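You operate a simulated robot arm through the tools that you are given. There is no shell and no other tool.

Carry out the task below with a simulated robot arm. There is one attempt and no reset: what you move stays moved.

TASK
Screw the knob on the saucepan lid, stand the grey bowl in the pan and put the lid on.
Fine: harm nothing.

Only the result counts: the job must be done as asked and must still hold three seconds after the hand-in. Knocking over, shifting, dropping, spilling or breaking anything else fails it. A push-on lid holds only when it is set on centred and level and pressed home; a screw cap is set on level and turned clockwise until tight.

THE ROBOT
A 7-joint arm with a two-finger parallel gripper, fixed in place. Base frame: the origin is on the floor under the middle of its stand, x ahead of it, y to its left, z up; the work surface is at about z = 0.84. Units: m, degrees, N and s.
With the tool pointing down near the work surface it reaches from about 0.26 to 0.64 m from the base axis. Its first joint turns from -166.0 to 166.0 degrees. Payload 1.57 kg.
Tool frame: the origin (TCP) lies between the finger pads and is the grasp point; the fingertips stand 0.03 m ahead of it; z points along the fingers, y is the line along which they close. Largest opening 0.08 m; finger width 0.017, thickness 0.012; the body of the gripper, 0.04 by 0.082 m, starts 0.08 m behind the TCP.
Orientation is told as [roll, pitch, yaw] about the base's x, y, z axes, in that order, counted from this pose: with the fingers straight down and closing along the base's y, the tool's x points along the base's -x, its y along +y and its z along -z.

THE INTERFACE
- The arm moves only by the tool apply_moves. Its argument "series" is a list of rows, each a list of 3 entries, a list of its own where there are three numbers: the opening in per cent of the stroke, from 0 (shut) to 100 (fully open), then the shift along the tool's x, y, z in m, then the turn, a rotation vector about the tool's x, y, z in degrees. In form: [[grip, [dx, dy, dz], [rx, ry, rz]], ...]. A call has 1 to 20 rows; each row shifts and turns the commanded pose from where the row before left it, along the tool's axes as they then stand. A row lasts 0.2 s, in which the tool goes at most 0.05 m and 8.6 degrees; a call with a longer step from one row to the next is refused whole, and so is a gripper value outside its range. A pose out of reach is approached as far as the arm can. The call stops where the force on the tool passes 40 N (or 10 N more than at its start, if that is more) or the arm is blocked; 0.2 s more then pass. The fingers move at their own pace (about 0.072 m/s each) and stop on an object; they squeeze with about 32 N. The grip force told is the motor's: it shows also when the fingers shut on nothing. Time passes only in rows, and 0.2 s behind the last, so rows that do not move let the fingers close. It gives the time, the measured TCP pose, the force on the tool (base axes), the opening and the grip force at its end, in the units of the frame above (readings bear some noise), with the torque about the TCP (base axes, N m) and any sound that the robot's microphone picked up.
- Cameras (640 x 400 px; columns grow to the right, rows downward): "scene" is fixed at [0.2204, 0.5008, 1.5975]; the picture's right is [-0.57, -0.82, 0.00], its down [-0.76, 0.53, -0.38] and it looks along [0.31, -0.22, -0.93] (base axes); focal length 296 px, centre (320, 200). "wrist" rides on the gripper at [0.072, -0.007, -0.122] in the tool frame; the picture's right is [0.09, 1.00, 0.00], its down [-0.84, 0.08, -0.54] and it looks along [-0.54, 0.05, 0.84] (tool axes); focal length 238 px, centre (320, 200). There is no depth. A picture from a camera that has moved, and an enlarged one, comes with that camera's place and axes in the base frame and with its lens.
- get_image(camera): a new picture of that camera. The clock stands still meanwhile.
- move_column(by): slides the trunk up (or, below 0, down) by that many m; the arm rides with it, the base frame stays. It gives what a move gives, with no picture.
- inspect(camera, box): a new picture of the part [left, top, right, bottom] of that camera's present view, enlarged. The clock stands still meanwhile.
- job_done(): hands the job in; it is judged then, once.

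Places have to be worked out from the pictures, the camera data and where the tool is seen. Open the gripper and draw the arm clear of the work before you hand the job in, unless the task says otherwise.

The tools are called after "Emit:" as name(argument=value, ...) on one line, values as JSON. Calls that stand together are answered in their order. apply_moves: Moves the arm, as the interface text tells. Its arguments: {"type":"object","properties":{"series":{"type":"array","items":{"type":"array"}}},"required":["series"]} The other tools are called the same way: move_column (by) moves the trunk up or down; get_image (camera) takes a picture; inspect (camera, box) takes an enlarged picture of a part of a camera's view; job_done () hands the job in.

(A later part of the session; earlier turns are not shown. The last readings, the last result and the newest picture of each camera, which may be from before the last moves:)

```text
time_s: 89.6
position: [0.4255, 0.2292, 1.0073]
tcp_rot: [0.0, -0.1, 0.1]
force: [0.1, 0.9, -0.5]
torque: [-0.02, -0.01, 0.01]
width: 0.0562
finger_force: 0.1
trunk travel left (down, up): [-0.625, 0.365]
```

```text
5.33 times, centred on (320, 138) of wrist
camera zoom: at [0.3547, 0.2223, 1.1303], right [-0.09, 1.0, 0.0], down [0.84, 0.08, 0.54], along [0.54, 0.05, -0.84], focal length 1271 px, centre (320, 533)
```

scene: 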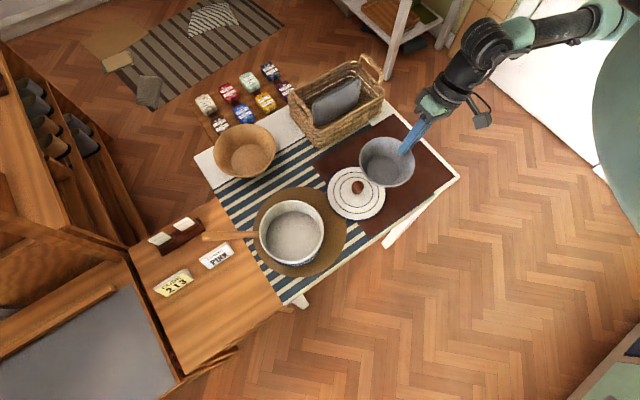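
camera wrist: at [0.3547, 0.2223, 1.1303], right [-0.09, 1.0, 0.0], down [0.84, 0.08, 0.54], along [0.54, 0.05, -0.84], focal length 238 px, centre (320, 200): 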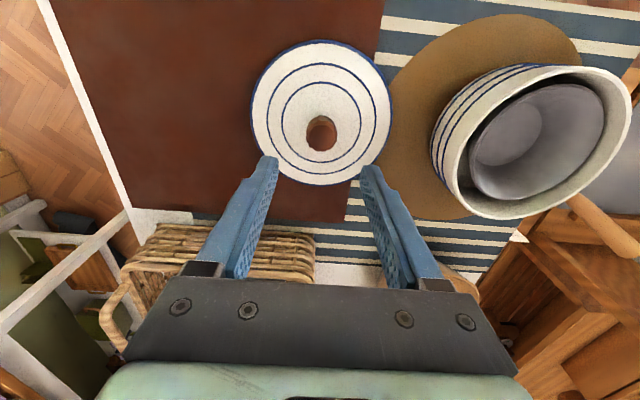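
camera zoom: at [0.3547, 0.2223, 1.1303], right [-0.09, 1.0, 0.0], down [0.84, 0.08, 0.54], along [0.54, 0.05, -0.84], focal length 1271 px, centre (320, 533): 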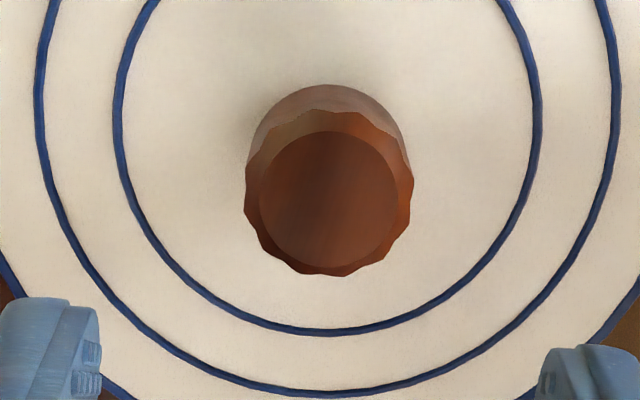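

The knob is at about (0.4303, 0.2312) with its top at z ≈ 0.892. I'll descend around it and check centring before closing.

Emit:
apply_moves(series=[[70, [-0.0036, 0.0019, 0.03], [0, 0, 0]], [70, [0, 0, 0.04], [0, 0, 0]], [70, [0, 0, 0.03], [0, 0, 0]], [70, [0, 0, 0.0103], [0, 0, 0]], [70, [0, 0, 0], [0, 0, 0]]])

Emit:
inspect(camera="wrist", box=[260, 110, 380, 205])

Emit:
inspect(camera="scene", box=[320, 150, 400, 220])

```text
time_s: 90.8
position: [0.4297, 0.2315, 0.8992]
tcp_rot: [-0.1, -0.1, 0.1]
force: [-0.4, 0.6, 0.0]
torque: [0.02, -0.01, -0.02]
width: 0.0561
finger_force: 0.1
trunk travel left (down, up): [-0.625, 0.365]
```

```text
4.21 times, centred on (320, 158) of wrist
camera zoom: at [0.3589, 0.2244, 1.0209], right [-0.09, 1.0, 0.0], down [0.84, 0.08, 0.54], along [0.54, 0.05, -0.84], focal length 1004 px, centre (320, 379)
```

zoom: 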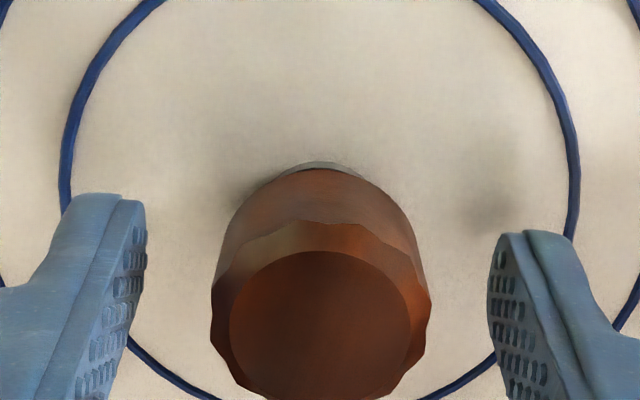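

```text
5.71 times, centred on (360, 185) of scene
camera zoom: at [0.2204, 0.5008, 1.5975], right [-0.57, -0.82, 0.0], down [-0.76, 0.53, -0.38], along [0.31, -0.22, -0.93], focal length 1692 px, centre (91, 286)
```

zoom: 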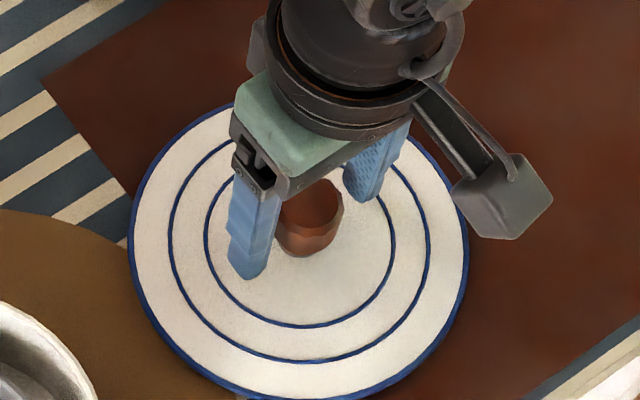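

The knob is centred between the fingers. I'll close on it and make a brief clockwise check-twist with light pressure to confirm it is tight.

Emit:
apply_moves(series=[[45, [0.0006, 0, 0], [0, 0, 0]], [30, [0, 0, 0], [0, 0, 0]], [0, [0, 0, 0], [0, 0, 0]], [0, [0, 0, 0], [0, 0, 0]], [0, [0, 0, 0], [0, 0, 0]], [0, [0, 0, 0.001], [0, 0, 0]], [0, [0, 0, 0.0003], [0, 0, 6]], [0, [0, 0, 0], [0, 0, 6]]])

Emit:
apply_moves(series=[[0, [0, 0, 0.0005], [0, 0, 6]], [0, [0, 0, 0], [0, 0, 6]]])

```text
time_s: 92.6
position: [0.4316, 0.2302, 0.8979]
tcp_rot: [0.1, -0.2, -12.1]
force: [0.6, -1.3, 9.6]
torque: [-0.05, 0.14, 0.4]
width: 0.0302
finger_force: 32.1
trunk travel left (down, up): [-0.625, 0.365]
```

```text
time_s: 93.2
position: [0.4307, 0.2304, 0.8987]
tcp_rot: [0.2, -0.2, -24.0]
force: [0.7, 1.3, 13.5]
torque: [-0.01, -0.05, 0.49]
width: 0.0301
finger_force: 32.0
trunk travel left (down, up): [-0.625, 0.365]
```

The torque rises immediately to 0.4–0.5 N·m, so the knob is tight. Now I'll lift the lid slowly by the knob.

Emit:
apply_moves(series=[[0, [0, 0, -0.0015], [0, 0, 0]], [0, [0, 0, -0.003], [0, 0, 0]], [0, [0, 0, -0.006], [0, 0, 0]], [0, [0, 0, -0.01], [0, 0, 0]], [0, [0, 0, 0], [0, 0, 0]]])

Emit:
inspect(camera="wrist", box=[200, 40, 440, 210])

Emit:
inspect(camera="scene", box=[310, 130, 410, 230])

```text
time_s: 94.4
position: [0.4305, 0.2317, 0.9169]
tcp_rot: [0.0, 0.1, -23.8]
force: [-0.6, -0.4, -3.0]
torque: [0.01, -0.01, 0.0]
width: 0.0302
finger_force: 32.3
trunk travel left (down, up): [-0.625, 0.365]
```

```text
2.35 times, centred on (320, 125) of wrist
camera zoom: at [0.3632, 0.2537, 1.0392], right [0.32, 0.95, 0.0], down [0.8, -0.27, 0.54], along [0.51, -0.17, -0.84], focal length 561 px, centre (320, 376)
```

zoom: 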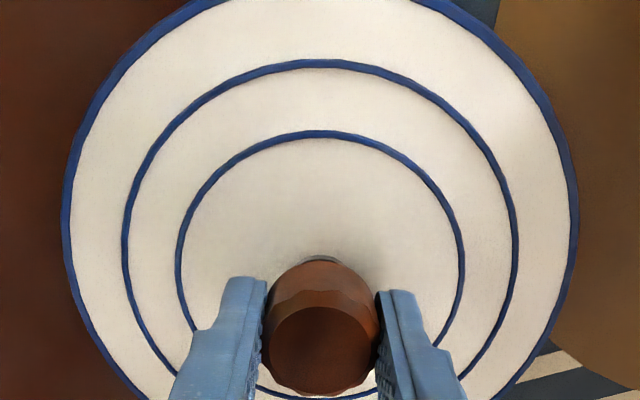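

```text
4.00 times, centred on (360, 180) of scene
camera zoom: at [0.2204, 0.5008, 1.5975], right [-0.57, -0.82, 0.0], down [-0.76, 0.53, -0.38], along [0.31, -0.22, -0.93], focal length 1185 px, centre (160, 280)
```

zoom: 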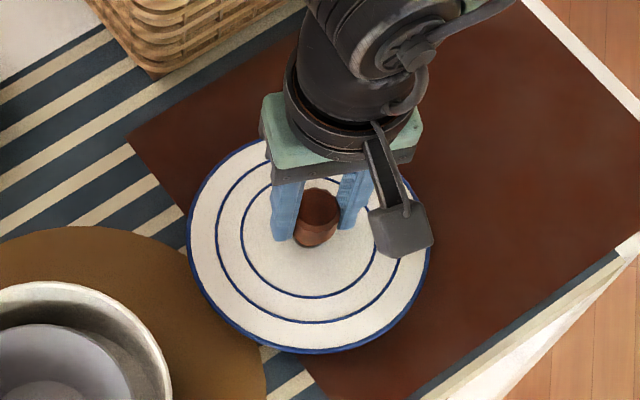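

The lid hangs level, weighs about 3 N with the knob, and is centred under the TCP. I'll lift to a safe height and carry it over the pan.

Emit:
apply_moves(series=[[0, [0, 0, -0.04], [0, 0, 0]], [0, [0, 0, -0.045], [0, 0, 0]], [0, [0.0183, 0.0379, 0], [0, 0, 0]], [0, [0.0183, 0.0379, 0], [0, 0, 0]], [0, [0.0183, 0.0379, 0], [0, 0, 0]], [0, [0.0183, 0.038, 0], [0, 0, 0]], [0, [0.0183, 0.038, 0], [0, 0, 0]], [0, [0, 0, 0], [0, 0, 0]]])

Emit:
get_image(camera="wrist")

Emit:
inspect(camera="scene", box=[230, 160, 370, 290])

```text
time_s: 96.2
position: [0.4253, 0.4421, 1.0035]
tcp_rot: [0.0, 0.0, -23.9]
force: [0.5, -0.5, -3.1]
torque: [0.03, 0.0, -0.01]
width: 0.03
finger_force: 32.4
trunk travel left (down, up): [-0.625, 0.365]
```

```text
taken
camera wrist: at [0.3569, 0.4647, 1.1256], right [0.32, 0.95, 0.0], down [0.8, -0.27, 0.54], along [0.51, -0.17, -0.84], focal length 238 px, centre (320, 200)
```

wrist: 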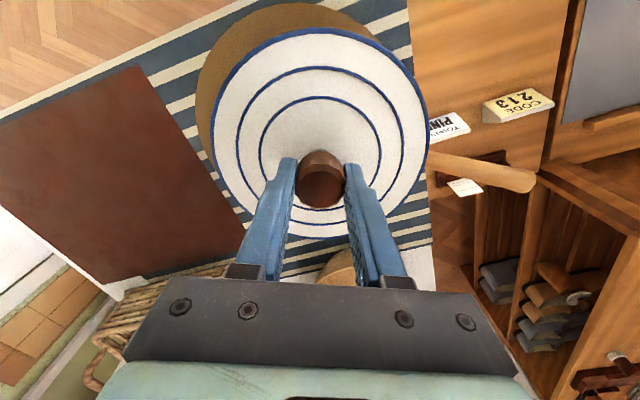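

```text
3.08 times, centred on (300, 225) of scene
camera zoom: at [0.2204, 0.5008, 1.5975], right [-0.57, -0.82, 0.0], down [-0.76, 0.53, -0.38], along [0.31, -0.22, -0.93], focal length 911 px, centre (382, 123)
```

zoom: 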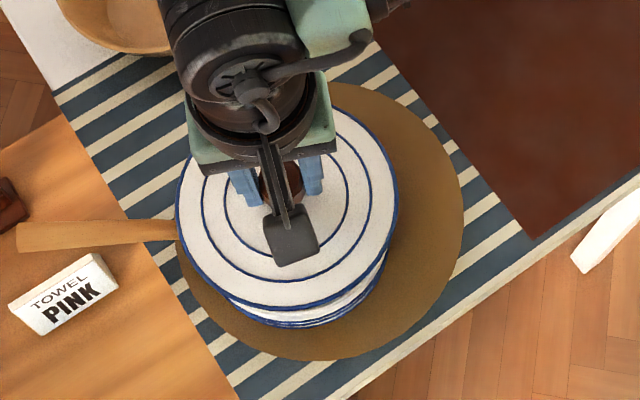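

The lid is within about 1–2 mm of the pan's centre. I'll lower it to just above the rim and compare edges again.

Emit:
apply_moves(series=[[0, [0, 0, 0.015], [0, 0, 0]], [0, [0, 0, 0.015], [0, 0, 0]], [0, [0, 0, 0], [0, 0, 0]]])

Emit:
inspect(camera="scene", box=[250, 180, 340, 280])

Emit:
inspect(camera="wrist", box=[190, 10, 450, 200])

```text
time_s: 97.0
position: [0.4242, 0.4396, 0.9727]
tcp_rot: [-0.1, -0.1, -24.0]
force: [-0.5, 0.2, -3.2]
torque: [0.05, 0.02, 0.01]
width: 0.0298
finger_force: 32.2
trunk travel left (down, up): [-0.625, 0.365]
```

```text
4.00 times, centred on (295, 230) of scene
camera zoom: at [0.2204, 0.5008, 1.5975], right [-0.57, -0.82, 0.0], down [-0.76, 0.53, -0.38], along [0.31, -0.22, -0.93], focal length 1185 px, centre (420, 80)
```

zoom: 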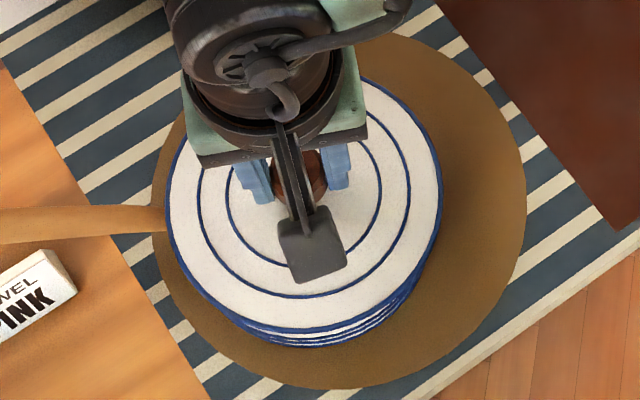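

```text
2.11 times, centred on (320, 105) of wrist
camera zoom: at [0.3563, 0.4634, 1.0947], right [0.32, 0.95, 0.0], down [0.8, -0.27, 0.54], along [0.51, -0.17, -0.84], focal length 502 px, centre (320, 400)
```

zoom: 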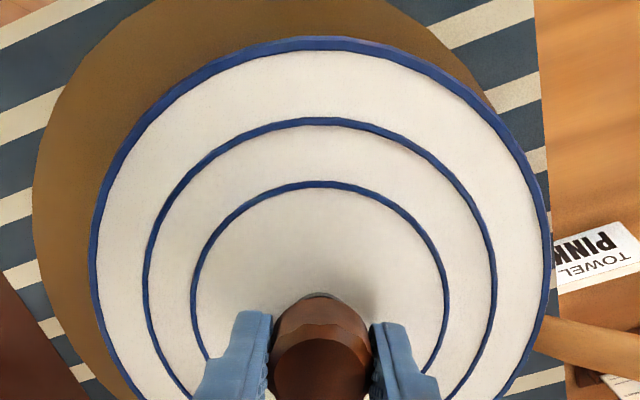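

Alignment is within about 1 mm. I'll make a small correction and lower in fine steps, watching for even contact.

Emit:
apply_moves(series=[[0, [0.001, 0.0002, 0.004], [0, 0, 0]], [0, [0, 0, 0.003], [0, 0, 0]], [0, [0, 0, 0], [0, 0, 0]]])

Emit:
apply_moves(series=[[0, [0, 0, 0.002], [0, 0, 0]], [0, [0, 0, 0], [0, 0, 0]]])

Emit:
apply_moves(series=[[0, [0, 0, 0.002], [0, 0, 0]], [0, [0, 0, 0], [0, 0, 0]]])

```text
time_s: 97.8
position: [0.4223, 0.441, 0.9646]
tcp_rot: [0.1, 0.0, -23.9]
force: [0.4, 1.0, -2.8]
torque: [-0.01, -0.01, 0.03]
width: 0.03
finger_force: 32.8
trunk travel left (down, up): [-0.625, 0.365]
```

```text
time_s: 98.4
position: [0.4212, 0.4402, 0.9645]
tcp_rot: [0.0, -0.1, -23.9]
force: [0.6, -0.3, -3.7]
torque: [-0.01, -0.02, 0.01]
width: 0.0299
finger_force: 32.2
trunk travel left (down, up): [-0.625, 0.365]
```

```text
time_s: 99.0
position: [0.4221, 0.4408, 0.9621]
tcp_rot: [0.2, 0.0, -23.9]
force: [0.8, 0.9, -0.4]
torque: [-0.02, -0.01, -0.06]
width: 0.0304
finger_force: 32.1
trunk travel left (down, up): [-0.625, 0.365]
```

The first light contact appears at TCP z ≈ 0.962. I'll check the lid against the pan before pressing.

Emit:
inspect(camera="scene", box=[255, 190, 345, 275])

Emit:
inspect(camera="wrist", box=[190, 10, 450, 200])

```text
4.71 times, centred on (300, 232) of scene
camera zoom: at [0.2204, 0.5008, 1.5975], right [-0.57, -0.82, 0.0], down [-0.76, 0.53, -0.38], along [0.31, -0.22, -0.93], focal length 1394 px, centre (414, 47)
```

zoom: 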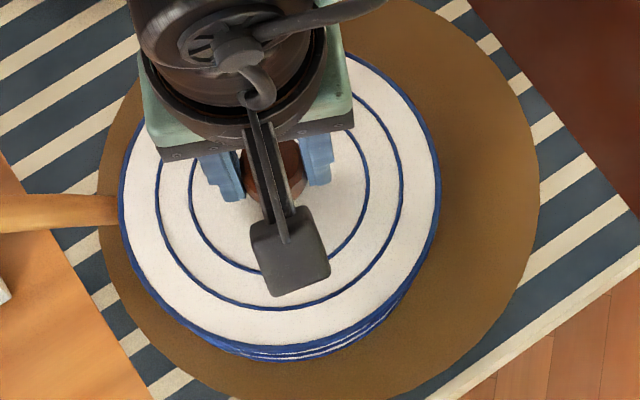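

```text
2.11 times, centred on (320, 105) of wrist
camera zoom: at [0.3552, 0.4639, 1.0839], right [0.32, 0.95, 0.0], down [0.8, -0.27, 0.54], along [0.51, -0.17, -0.84], focal length 502 px, centre (320, 400)
```

zoom: 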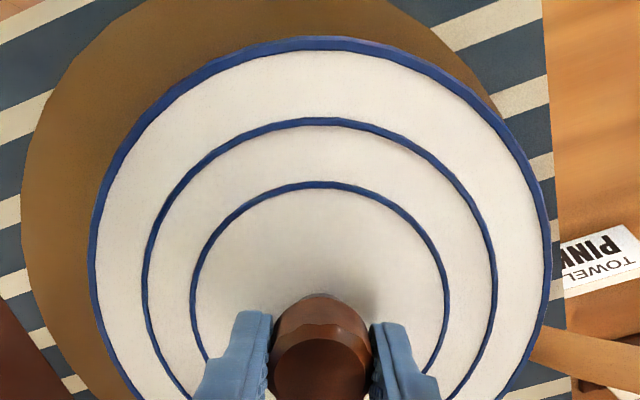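

The lid's lower edge is now right at the rim level, with near-zero side force. I'll press down gently and watch force and torque.

Emit:
apply_moves(series=[[0, [0, 0, 0.001], [0, 0, 0]], [0, [0, 0, 0], [0, 0, 0]]])

Emit:
apply_moves(series=[[0, [0, 0, 0.001], [0, 0, 0]], [0, [0, 0, 0], [0, 0, 0]]])

```text
time_s: 99.6
position: [0.4222, 0.4415, 0.9622]
tcp_rot: [0.1, 0.1, -23.9]
force: [0.2, 0.7, 5.0]
torque: [0.0, -0.03, 0.03]
width: 0.0301
finger_force: 32.1
trunk travel left (down, up): [-0.625, 0.365]
```

```text
time_s: 100.2
position: [0.4218, 0.4408, 0.9614]
tcp_rot: [0.2, 0.0, -23.8]
force: [1.9, 1.5, 13.1]
torque: [-0.04, 0.0, -0.01]
width: 0.03
finger_force: 31.7
trunk travel left (down, up): [-0.625, 0.365]
```

Contact is balanced (torque near zero), so the lid is level and centred on the rim. I'll press it home progressively.

Emit:
apply_moves(series=[[0, [0, 0, 0.001], [0, 0, 0]], [0, [0, 0, 0], [0, 0, 0]]])

Emit:
apply_moves(series=[[0, [0, 0, 0.001], [0, 0, 0]], [0, [0, 0, 0], [0, 0, 0]]])

Emit:
inspect(camera="scene", box=[255, 190, 345, 275])

Emit:
inspect(camera="wrist", box=[190, 10, 450, 200])

```text
time_s: 100.8
position: [0.4232, 0.4407, 0.9622]
tcp_rot: [0.2, 0.0, -23.9]
force: [1.5, 1.9, 21.6]
torque: [-0.02, 0.0, 0.02]
width: 0.0299
finger_force: 32.0
trunk travel left (down, up): [-0.625, 0.365]
```

```text
time_s: 101.4
position: [0.4237, 0.4398, 0.9594]
tcp_rot: [0.2, -0.1, -24.0]
force: [1.6, 1.7, 24.7]
torque: [-0.01, 0.04, 0.0]
width: 0.0297
finger_force: 32.0
trunk travel left (down, up): [-0.625, 0.365]
```

```text
4.71 times, centred on (300, 232) of scene
camera zoom: at [0.2204, 0.5008, 1.5975], right [-0.57, -0.82, 0.0], down [-0.76, 0.53, -0.38], along [0.31, -0.22, -0.93], focal length 1394 px, centre (414, 47)
```

zoom: 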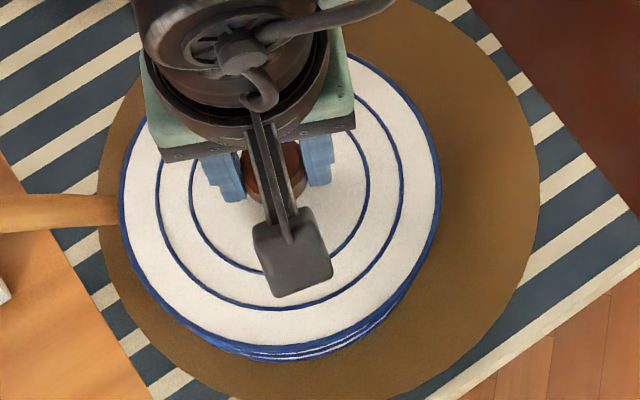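

```text
2.11 times, centred on (320, 105) of wrist
camera zoom: at [0.3547, 0.4634, 1.0828], right [0.32, 0.95, 0.01], down [0.79, -0.27, 0.54], along [0.52, -0.17, -0.84], focal length 502 px, centre (320, 400)
```

zoom: 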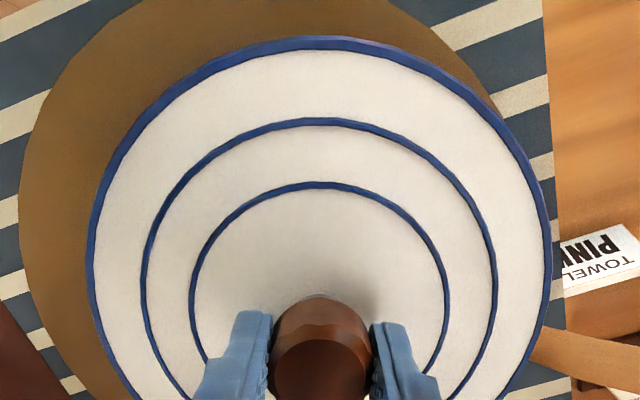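

At 25 N the lid has moved only about 1 mm. I'll look closely at the joint between lid and pan rim to see whether it is fully down.

Emit:
inspect(camera="scene", box=[270, 245, 330, 275])

Emit:
inspect(camera="scene", box=[250, 215, 290, 265])

```text
10.67 times, centred on (300, 260) of scene
camera zoom: at [0.2204, 0.5008, 1.5975], right [-0.57, -0.82, 0.0], down [-0.76, 0.53, -0.38], along [0.31, -0.22, -0.93], focal length 3159 px, centre (533, -440)
```

zoom: 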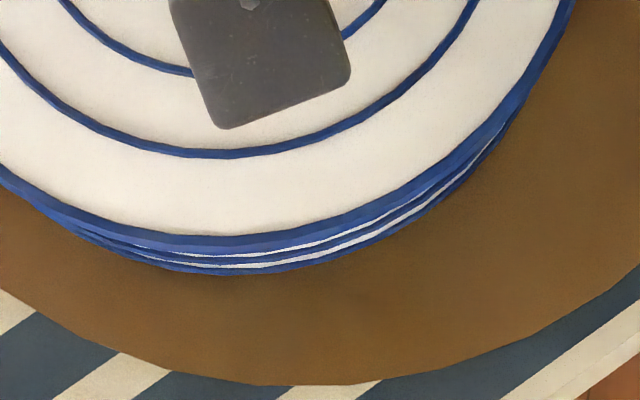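

```text
8.00 times, centred on (270, 240) of scene
camera zoom: at [0.2204, 0.5008, 1.5975], right [-0.57, -0.82, 0.0], down [-0.76, 0.53, -0.38], along [0.31, -0.22, -0.93], focal length 2369 px, centre (720, -120)
```

zoom: 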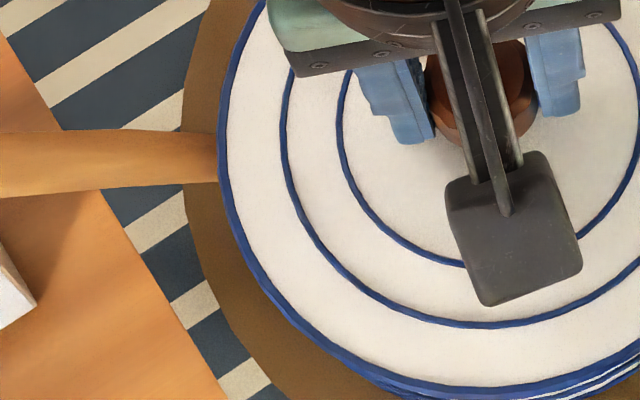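

The view from above can't settle it. I'll press a little further with the present grip and watch whether it yields.

Emit:
apply_moves(series=[[0, [0, 0, 0.001], [0, 0, 0]], [0, [0, 0, 0], [0, 0, 0]]])

Emit:
inspect(camera="wrist", box=[260, 110, 380, 205])

```text
time_s: 102.0
position: [0.4218, 0.441, 0.9608]
tcp_rot: [0.4, -0.2, -23.9]
force: [0.3, 2.4, 28.8]
torque: [0.02, 0.03, -0.04]
width: 0.03
finger_force: 32.2
trunk travel left (down, up): [-0.625, 0.365]
```

```text
4.21 times, centred on (320, 158) of wrist
camera zoom: at [0.3545, 0.4633, 1.0825], right [0.32, 0.95, 0.01], down [0.79, -0.27, 0.54], along [0.52, -0.17, -0.84], focal length 1004 px, centre (320, 379)
```

zoom: 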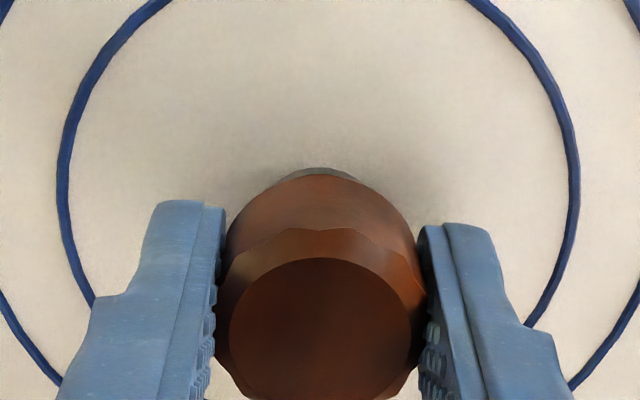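

The knob has slipped about 1 mm in the fingers while the lid itself has not moved, so it is on a hard stop. I'll unload, release and take a low side view to see whether the lid is fully home.

Emit:
apply_moves(series=[[0, [0, 0, -0.0015], [0, 0, 0]], [0, [0, 0, -0.0015], [0, 0, 0]], [0, [0, 0, 0], [0, 0, 0]]])

Emit:
apply_moves(series=[[0, [0, 0, -0.0005], [0, 0, 0]], [20, [0, 0, 0], [0, 0, 0]], [45, [0, 0, 0], [0, 0, 0]], [70, [0, 0, 0], [0, 0, 0]], [70, [0, 0, 0], [0, 0, 0]]])

Emit:
inspect(camera="scene", box=[255, 190, 345, 275])

```text
time_s: 102.8
position: [0.4224, 0.4397, 0.961]
tcp_rot: [0.2, 0.0, -23.9]
force: [2.4, 5.7, 17.8]
torque: [0.1, -0.07, 0.0]
width: 0.0294
finger_force: 31.6
trunk travel left (down, up): [-0.625, 0.365]
```

```text
time_s: 104.0
position: [0.4229, 0.4408, 0.9603]
tcp_rot: [0.1, 0.1, -23.9]
force: [0.0, 0.6, 0.1]
torque: [0.02, 0.02, 0.0]
width: 0.056
finger_force: 0.0
trunk travel left (down, up): [-0.625, 0.365]
```

```text
4.71 times, centred on (300, 232) of scene
camera zoom: at [0.2204, 0.5008, 1.5975], right [-0.57, -0.82, 0.0], down [-0.76, 0.53, -0.38], along [0.31, -0.22, -0.93], focal length 1394 px, centre (414, 47)
```

zoom: 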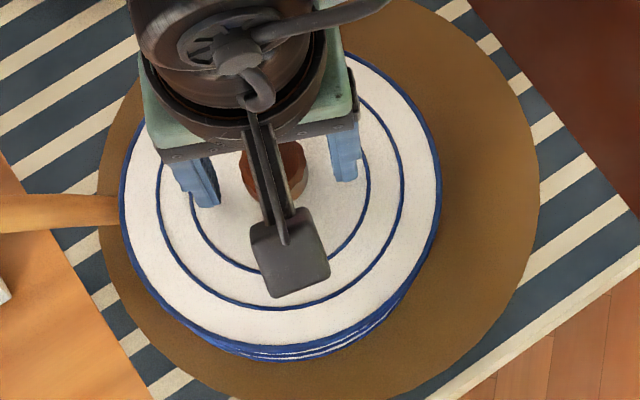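

The lid rests on the pan by itself. I'll withdraw upward and go back to the earlier side viewpoint to compare the lid's edge with the pan's stripes.

Emit:
apply_moves(series=[[70, [0, 0, -0.03], [0, 0, 0]], [60, [0, 0, -0.04], [0, 0, 0]], [50, [0, 0, -0.03], [0, 0, 0]], [40, [0, 0, 0], [0, 0, -8]], [30, [0, 0, 0], [0, 0, -8]], [30, [0, 0, 0], [0, 0, -8]], [30, [0, -0.045, 0], [0, 0, 0]], [30, [0, -0.045, 0], [0, 0, 0]], [30, [0, -0.045, 0], [0, 0, 0]], [30, [0, -0.045, 0], [0, 0, 0]], [30, [0, -0.045, 0], [0, 0, 0]], [30, [0, -0.045, 0], [0, 0, 0]], [30, [0, 0, 0], [0, 0, 0]]])

Emit:
get_image(camera="scene")

```text
time_s: 106.8
position: [0.4247, 0.1709, 1.0596]
tcp_rot: [0.0, 0.0, 0.1]
force: [-0.9, 0.2, 0.0]
torque: [-0.01, 0.02, -0.02]
width: 0.0239
finger_force: 0.1
trunk travel left (down, up): [-0.625, 0.365]
```

```text
taken
```

scene: 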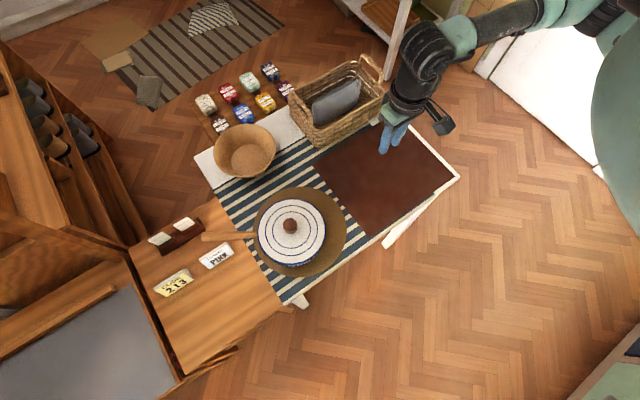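

The lid is on the pan, unobstructed now. I'll zoom in from the scene camera, then tilt the wrist for a side look.

Emit:
inspect(camera="scene", box=[250, 180, 335, 280])

Emit:
apply_moves(series=[[20, [0, 0, 0], [-8, 0, 0]], [10, [0, 0, 0], [-8, 0, 0]], [0, [0, 0, 0], [-8, 0, 0]], [0, [0, 0, 0], [-8, 0, 0]], [0, [0, 0, 0], [-8, 0, 0]], [0, [0, 0, 0], [0, 0, 0]]])

Emit:
get_image(camera="wrist")

```text
4.00 times, centred on (292, 230) of scene
camera zoom: at [0.2204, 0.5008, 1.5975], right [-0.57, -0.82, 0.0], down [-0.76, 0.53, -0.38], along [0.31, -0.22, -0.93], focal length 1185 px, centre (430, 80)
```

zoom: 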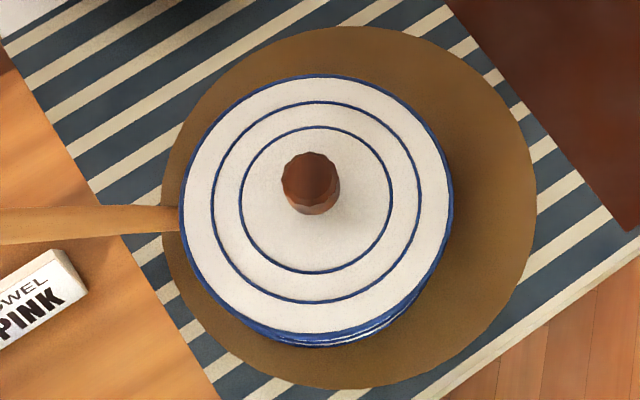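

```text
time_s: 108.2
position: [0.4233, 0.1701, 1.0602]
tcp_rot: [40.1, 0.0, 0.1]
force: [0.7, 0.7, 0.6]
torque: [0.0, 0.0, -0.01]
width: 0.0
finger_force: 20.9
trunk travel left (down, up): [-0.625, 0.365]
```

```text
taken
camera wrist: at [0.3531, 0.0877, 1.1492], right [-0.09, 0.76, 0.64], down [0.84, -0.29, 0.46], along [0.54, 0.58, -0.61], focal length 238 px, centre (320, 200)
```

wrist: 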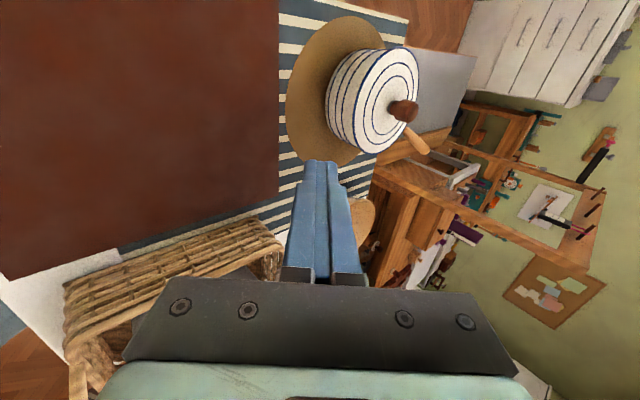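

The pan with the lid is in view from the side. I'll zoom in on the joint.

Emit:
inspect(camera="wrist", box=[310, 30, 440, 170])

Emit:
inspect(camera="wrist", box=[315, 90, 385, 160])

```text
2.86 times, centred on (375, 100) of wrist
camera zoom: at [0.3531, 0.0877, 1.1492], right [-0.09, 0.76, 0.64], down [0.84, -0.29, 0.46], along [0.54, 0.58, -0.61], focal length 681 px, centre (163, 486)
```

zoom: 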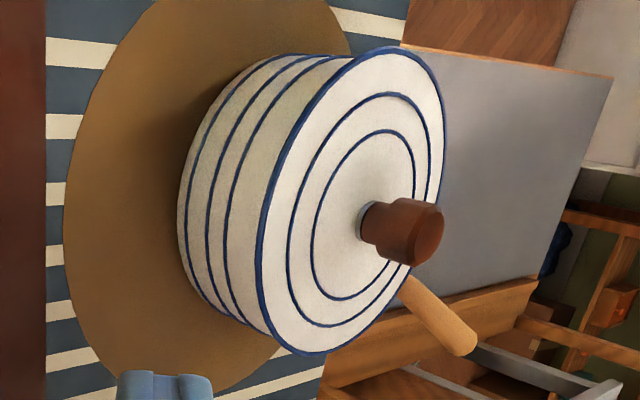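

```text
5.71 times, centred on (350, 125) of wrist
camera zoom: at [0.3531, 0.0877, 1.1492], right [-0.09, 0.76, 0.64], down [0.84, -0.29, 0.46], along [0.54, 0.58, -0.61], focal length 1362 px, centre (149, 629)
```

zoom: 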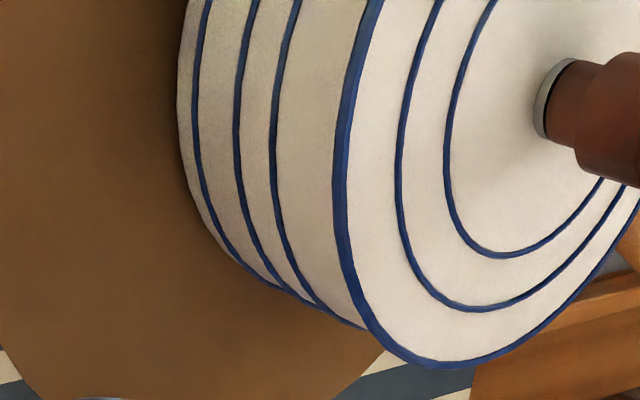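

From this angle the lid's flange seems to sit a couple of millimetres above the rim, but the uncertainty is similar. I'll tilt further and go lower for a near-horizontal view of the joint, keeping well clear of the pan.

Emit:
apply_moves(series=[[0, [0, 0, 0], [-8, 0, 0]], [0, [0, 0, 0], [-8, 0, 0]], [0, [0, 0, 0], [-8, 0, 0]], [0, [0.0053, -0.0284, 0.0342], [0, 0, 0]], [0, [0.0053, -0.0284, 0.0342], [0, 0, 0]], [0, [0, 0, 0], [0, 0, 0]]])

Emit:
get_image(camera="wrist")

Emit:
get_image(camera="scene")

```text
time_s: 109.6
position: [0.4113, 0.207, 0.9775]
tcp_rot: [64.1, 0.1, 0.1]
force: [0.1, 0.1, -0.3]
torque: [0.02, 0.02, -0.01]
width: 0.0001
finger_force: 21.3
trunk travel left (down, up): [-0.625, 0.365]
```

```text
taken
camera wrist: at [0.3405, 0.0941, 1.025], right [-0.09, 0.44, 0.9], down [0.84, -0.45, 0.31], along [0.54, 0.78, -0.32], focal length 238 px, centre (320, 200)
```

wrist: 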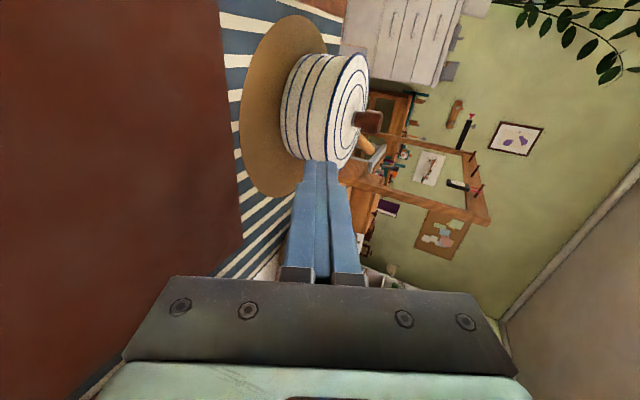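

```text
taken
```

scene: 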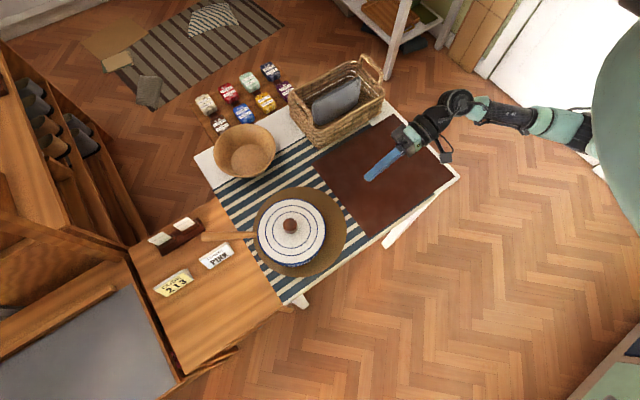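

The arm handled that well. I'll lower the camera a little more toward the rim's level and zoom in.

Emit:
apply_moves(series=[[0, [0.0053, -0.0284, 0.0142], [0, 0, 0]], [0, [0.0053, -0.0284, 0.0142], [0, 0, 0]], [0, [0, 0, 0], [0, 0, 0]]])

Emit:
inspect(camera="wrist", box=[270, 20, 390, 180])

Emit:
inspect(camera="wrist", box=[310, 60, 370, 130])

```text
time_s: 110.4
position: [0.4011, 0.2088, 0.9139]
tcp_rot: [64.0, 0.1, 0.1]
force: [0.3, -1.0, 0.6]
torque: [0.03, -0.02, 0.02]
width: 0.0
finger_force: 21.7
trunk travel left (down, up): [-0.625, 0.365]
```

```text
2.50 times, centred on (330, 100) of wrist
camera zoom: at [0.331, 0.0961, 0.9616], right [-0.09, 0.44, 0.9], down [0.84, -0.45, 0.31], along [0.54, 0.78, -0.32], focal length 596 px, centre (295, 450)
```

zoom: 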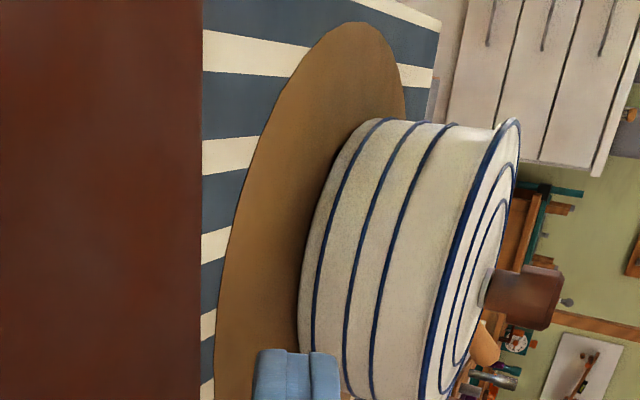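

```text
5.71 times, centred on (340, 95) of wrist
camera zoom: at [0.331, 0.0961, 0.9616], right [-0.09, 0.44, 0.9], down [0.84, -0.45, 0.31], along [0.54, 0.78, -0.32], focal length 1362 px, centre (206, 800)
```

zoom: 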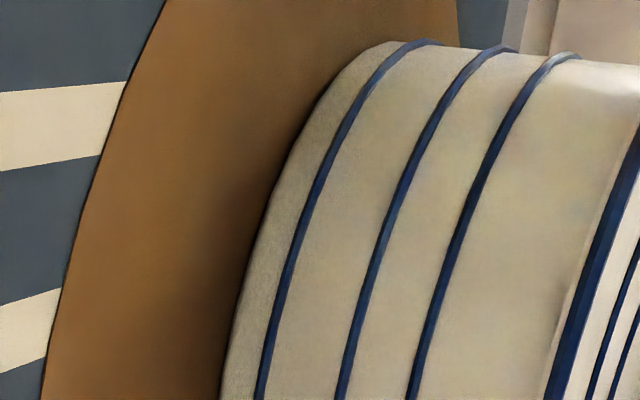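

I can see the lid's flange against the rim. I'll zoom in tightly on that line.

Emit:
inspect(camera="wrist", box=[372, 65, 412, 90])

Emit:
inspect(camera="wrist", box=[360, 110, 400, 135])

Emit:
inspect(camera="wrist", box=[370, 110, 440, 155])

```text
16.00 times, centred on (392, 78) of wrist
camera zoom: at [0.331, 0.0961, 0.9616], right [-0.09, 0.44, 0.9], down [0.84, -0.45, 0.31], along [0.54, 0.78, -0.32], focal length 3814 px, centre (-832, 2160)
```

zoom: 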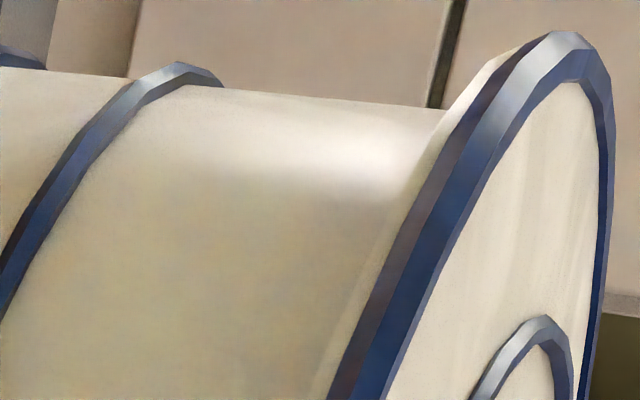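

```text
16.00 times, centred on (380, 122) of wrist
camera zoom: at [0.331, 0.0961, 0.9616], right [-0.09, 0.44, 0.9], down [0.84, -0.45, 0.31], along [0.54, 0.78, -0.32], focal length 3814 px, centre (-640, 1440)
```

zoom: 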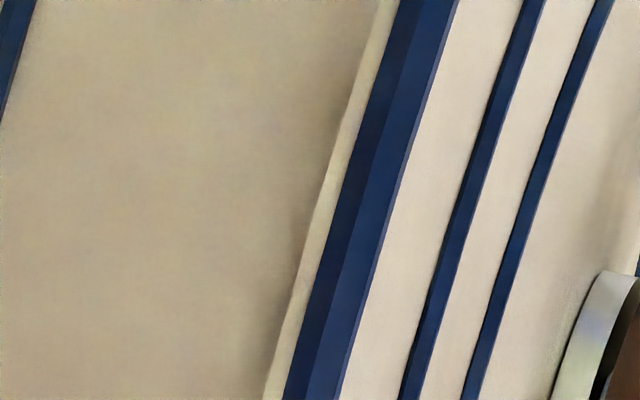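

```text
8.89 times, centred on (405, 132) of wrist
camera zoom: at [0.331, 0.0961, 0.9616], right [-0.09, 0.44, 0.9], down [0.84, -0.45, 0.31], along [0.54, 0.78, -0.32], focal length 2119 px, centre (-436, 800)
```

zoom: 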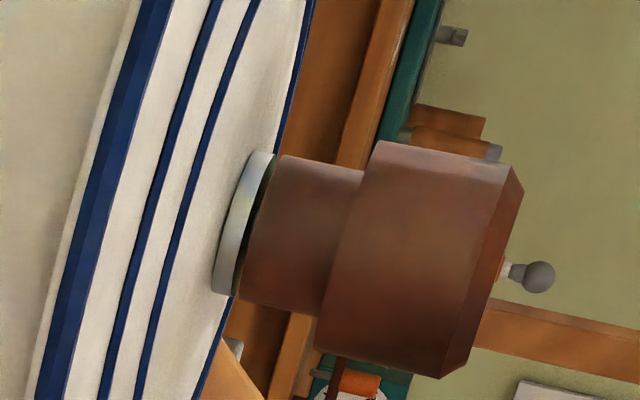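

The lid's rolled edge sits directly on the pan's rim with no gap. At the knob, though, I see a thin dark line between the washer and the knob, so I'll zoom in on that.

Emit:
inspect(camera="wrist", box=[390, 112, 420, 152])

Emit:
inspect(camera="wrist", box=[385, 125, 405, 145])

```text
10.00 times, centred on (405, 132) of wrist
camera zoom: at [0.331, 0.0961, 0.9616], right [-0.09, 0.44, 0.9], down [0.84, -0.45, 0.31], along [0.54, 0.78, -0.32], focal length 2384 px, centre (-530, 880)
```

zoom: 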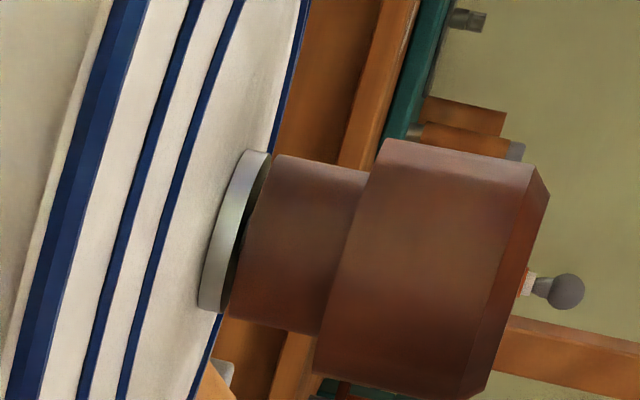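

```text
16.00 times, centred on (395, 135) of wrist
camera zoom: at [0.331, 0.0961, 0.9616], right [-0.09, 0.44, 0.9], down [0.84, -0.45, 0.31], along [0.54, 0.78, -0.32], focal length 3814 px, centre (-880, 1240)
```

zoom: 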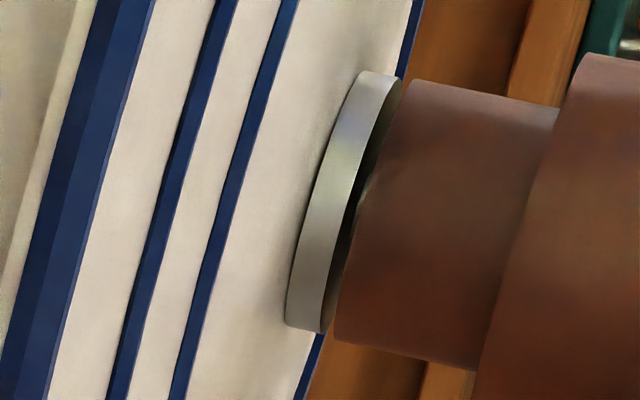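

The lid's edge sits right on the rim, level and home. The knob stands about 1.5 mm off the washer with a slight lean, although it had locked against turning. I'll return over the knob with closed fingers and give a firm centred press, both to seat the lid and to see if the knob gives.

Emit:
apply_moves(series=[[0, [0, 0.0227, -0.0296], [0, 0, 0]], [0, [0, 0.0227, -0.0296], [0, 0, 0]], [0, [0, 0.0227, -0.0296], [0, 0, 0]], [0, [0, 0, 0], [8, 0, 0]], [0, [0, 0, 0], [8, 0, 0]], [0, [0, 0, 0], [8, 0, 0]], [0, [0, 0, 0], [8, 0, 0]], [0, [0, 0, 0], [8, 0, 0]], [0, [0, 0, 0], [8, 0, 0]], [0, [0, 0, 0], [8, 0, 0]], [0, [0, 0, 0], [8, 0, 0]], [0, [0, 0, -0.03], [0, 0, 0]], [0, [0, 0, 0], [0, 0, 0]]])

Emit:
get_image(camera="wrist")

```text
time_s: 113.2
position: [0.4009, 0.158, 1.0449]
tcp_rot: [0.0, 0.0, 0.1]
force: [0.6, 0.2, 1.0]
torque: [0.0, 0.0, -0.03]
width: 0.0001
finger_force: 21.2
trunk travel left (down, up): [-0.625, 0.365]
```

```text
taken
camera wrist: at [0.3308, 0.1512, 1.1675], right [-0.09, 1.0, 0.0], down [0.84, 0.08, 0.54], along [0.54, 0.05, -0.84], focal length 238 px, centre (320, 200)
```

wrist: 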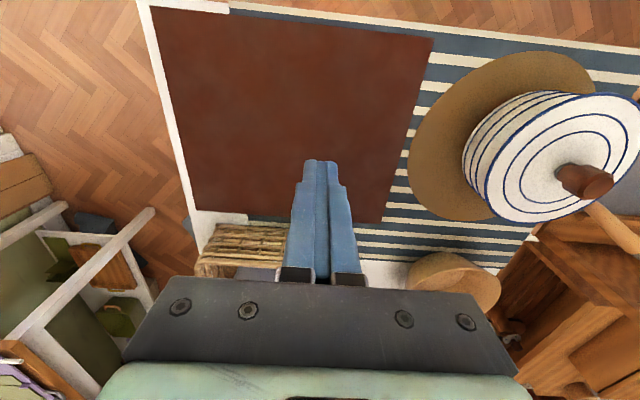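

I'll move over the knob with closed fingers, at 45 mm clearance, and verify centring.

Emit:
apply_moves(series=[[0, [-0.003, 0.0404, 0], [0, 0, 0]], [0, [-0.003, 0.0404, 0], [0, 0, 0]], [0, [-0.003, 0.0404, 0], [0, 0, 0]], [0, [-0.003, 0.0404, 0], [0, 0, 0]], [0, [-0.003, 0.0404, 0], [0, 0, 0]], [0, [-0.003, 0.0403, 0], [0, 0, 0]], [0, [-0.0027, 0.0403, 0], [0, 0, 0]], [0, [0, 0, 0], [0, 0, 0]]])

Emit:
get_image(camera="wrist")

Emit:
inspect(camera="wrist", box=[260, 100, 380, 200])

```text
time_s: 115.0
position: [0.4244, 0.4393, 1.0428]
tcp_rot: [0.1, 0.0, 0.1]
force: [0.6, 0.1, 0.1]
torque: [-0.02, -0.01, -0.01]
width: 0.0002
finger_force: 21.1
trunk travel left (down, up): [-0.625, 0.365]
```

```text
taken
camera wrist: at [0.3525, 0.434, 1.1651], right [-0.09, 1.0, 0.0], down [0.84, 0.08, 0.54], along [0.54, 0.05, -0.84], focal length 238 px, centre (320, 200)
```

wrist: 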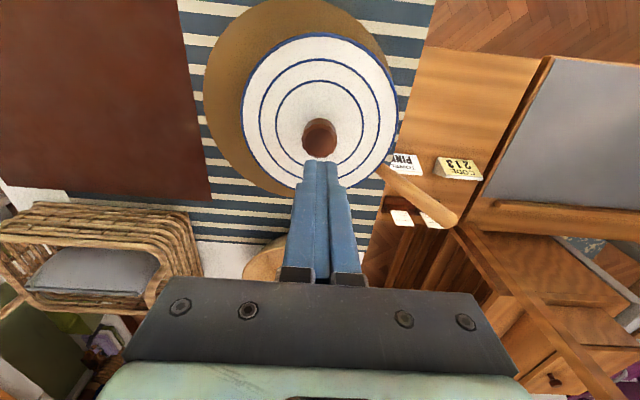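

```text
4.00 times, centred on (320, 150) of wrist
camera zoom: at [0.3525, 0.434, 1.1651], right [-0.09, 1.0, 0.0], down [0.84, 0.08, 0.54], along [0.54, 0.05, -0.84], focal length 953 px, centre (320, 400)
```

zoom: 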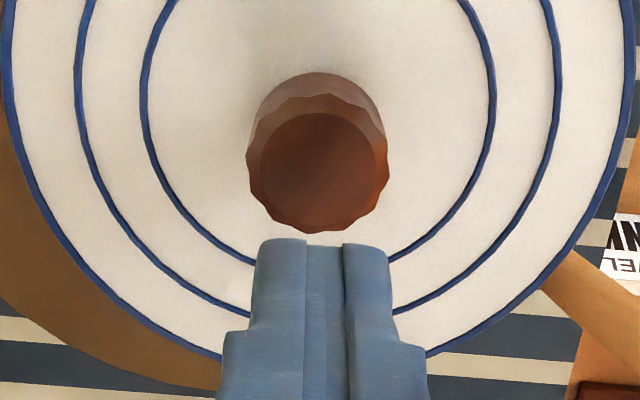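

The knob's top is at (0.4234, 0.4401), about 1 mm from under the fingertips. I'll correct and descend to touch, then press gradually.

Emit:
apply_moves(series=[[0, [0.0011, -0.0009, 0.025], [0, 0, 0]], [0, [0, 0, 0.02], [0, 0, 0]], [0, [0, 0, 0.005], [0, 0, 0]], [0, [0, 0, 0], [0, 0, 0]]])

Emit:
apply_moves(series=[[0, [0, 0, 0.003], [0, 0, 0]], [0, [0, 0, 0.002], [0, 0, 0]], [0, [0, 0, 0], [0, 0, 0]]])

```text
time_s: 116.0
position: [0.4231, 0.4398, 0.9955]
tcp_rot: [0.0, 0.0, 0.1]
force: [0.3, -0.1, 0.6]
torque: [0.02, -0.01, 0.03]
width: 0.0
finger_force: 21.5
trunk travel left (down, up): [-0.625, 0.365]
```

```text
time_s: 116.8
position: [0.4204, 0.4392, 0.991]
tcp_rot: [0.0, 0.0, 0.0]
force: [-0.3, 0.2, -0.1]
torque: [0.01, -0.04, 0.0]
width: 0.0
finger_force: 21.5
trunk travel left (down, up): [-0.625, 0.365]
```

Emit:
apply_moves(series=[[0, [0, 0, 0.002], [0, 0, 0]], [0, [0, 0, 0.001], [0, 0, 0]], [0, [0, 0, 0], [0, 0, 0]]])

Emit:
apply_moves(series=[[0, [0, 0, 0.0015], [0, 0, 0]], [0, [0, 0, 0], [0, 0, 0]]])

Emit:
apply_moves(series=[[0, [0, 0, 0.0015], [0, 0, 0]], [0, [0, 0, 0], [0, 0, 0]]])

```text
time_s: 117.6
position: [0.4214, 0.4407, 0.9899]
tcp_rot: [0.2, -0.1, 0.0]
force: [1.2, -0.8, 12.2]
torque: [0.01, -0.04, 0.0]
width: 0.0003
finger_force: 21.2
trunk travel left (down, up): [-0.625, 0.365]
```

```text
time_s: 118.2
position: [0.4211, 0.4394, 0.9887]
tcp_rot: [0.3, -0.1, 0.0]
force: [2.5, 0.8, 24.7]
torque: [0.04, -0.08, 0.01]
width: 0.0
finger_force: 21.3
trunk travel left (down, up): [-0.625, 0.365]
```

```text
time_s: 118.8
position: [0.4211, 0.4389, 0.9889]
tcp_rot: [0.4, -0.4, 0.1]
force: [4.4, 2.9, 32.0]
torque: [0.04, -0.08, 0.01]
width: 0.0
finger_force: 21.1
trunk travel left (down, up): [-0.625, 0.365]
```

The lid is on a hard stop at 32 N with no further travel. I'll add a touch more pressure, then back off.

Emit:
apply_moves(series=[[0, [0, 0, 0.0006], [0, 0, 0]], [0, [0, 0, 0], [0, 0, 0]]])

Emit:
apply_moves(series=[[0, [0, 0, -0.004], [0, 0, 0]], [0, [0, 0, -0.01], [0, 0, 0]], [0, [0, 0, -0.03], [0, 0, 0]], [0, [0, 0, 0], [0, 0, 0]]])

Emit:
inspect(camera="wrist", box=[230, 60, 410, 220])

```text
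time_s: 119.4
position: [0.422, 0.439, 0.99]
tcp_rot: [0.4, -0.3, 0.1]
force: [3.8, 4.7, 33.0]
torque: [0.09, -0.05, -0.03]
width: 0.0001
finger_force: 21.1
trunk travel left (down, up): [-0.625, 0.365]
```

```text
time_s: 120.4
position: [0.4214, 0.4392, 1.0279]
tcp_rot: [0.0, 0.2, 0.1]
force: [-0.1, 0.5, 0.6]
torque: [-0.03, -0.02, -0.03]
width: 0.0
finger_force: 21.1
trunk travel left (down, up): [-0.625, 0.365]
```

```text
2.50 times, centred on (320, 140) of wrist
camera zoom: at [0.3509, 0.4331, 1.1506], right [-0.09, 1.0, 0.0], down [0.84, 0.08, 0.54], along [0.54, 0.05, -0.84], focal length 596 px, centre (320, 350)
```

zoom: 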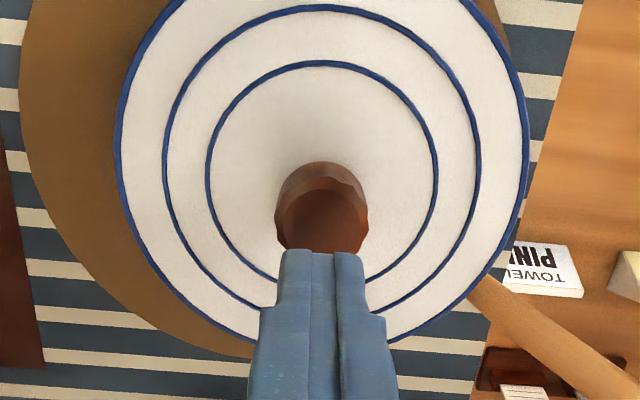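

The lid is firmly seated. To settle whether the knob really stands off the washer, I'll take one more side view, this time level with the knob's base.

Emit:
apply_moves(series=[[0, [0.003, -0.0404, -0.0165], [0, 0, 0]], [0, [0.003, -0.0404, 0], [0, 0, 0]], [0, [0.003, -0.0404, 0], [0, 0, 0]], [0, [0.003, -0.0404, 0], [0, 0, 0]], [0, [0.003, -0.0404, 0], [0, 0, 0]], [0, [0.003, -0.0403, 0], [0, 0, 0]], [0, [0.0027, -0.0403, 0], [0, 0, 0]], [0, [0, 0, 0], [-8, 0, 0]], [0, [0, 0, 0], [-8, 0, 0]], [0, [0, 0, 0], [-8, 0, 0]], [0, [0, 0, 0], [-8, 0, 0]], [0, [0, 0, 0], [-8, 0, 0]], [0, [0, 0, 0], [-8, 0, 0]], [0, [0, 0, 0], [-8, 0, 0]], [0, [0, 0, 0], [-8, 0, 0]], [0, [0, 0, 0], [0, 0, 0]]])

Emit:
apply_moves(series=[[0, [0, -0.032, 0.0295], [0, 0, 0]], [0, [0, -0.032, 0.0295], [0, 0, 0]], [0, [0, -0.032, 0.0295], [0, 0, 0]], [0, [0, -0.028, 0.0255], [0, 0, 0]], [0, [0, 0, 0], [0, 0, 0]]])

Emit:
get_image(camera="wrist")

```text
time_s: 123.8
position: [0.4016, 0.1584, 1.0456]
tcp_rot: [64.2, 0.1, 0.1]
force: [-0.3, 0.2, -0.5]
torque: [0.01, -0.01, 0.02]
width: 0.0
finger_force: 21.3
trunk travel left (down, up): [-0.625, 0.365]
```

```text
time_s: 125.0
position: [0.401, 0.2071, 0.8813]
tcp_rot: [63.9, 0.0, 0.0]
force: [0.8, -0.3, -0.2]
torque: [0.0, 0.01, 0.0]
width: 0.0002
finger_force: 21.6
trunk travel left (down, up): [-0.625, 0.365]
```

```text
taken
camera wrist: at [0.3303, 0.0943, 0.9299], right [-0.09, 0.44, 0.9], down [0.84, -0.45, 0.31], along [0.54, 0.78, -0.32], focal length 238 px, centre (320, 200)
```

wrist: 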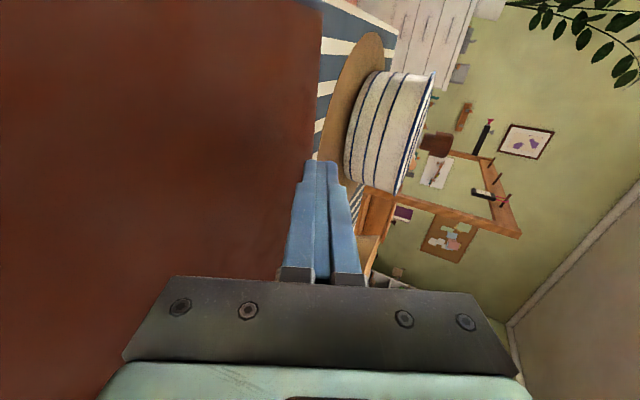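

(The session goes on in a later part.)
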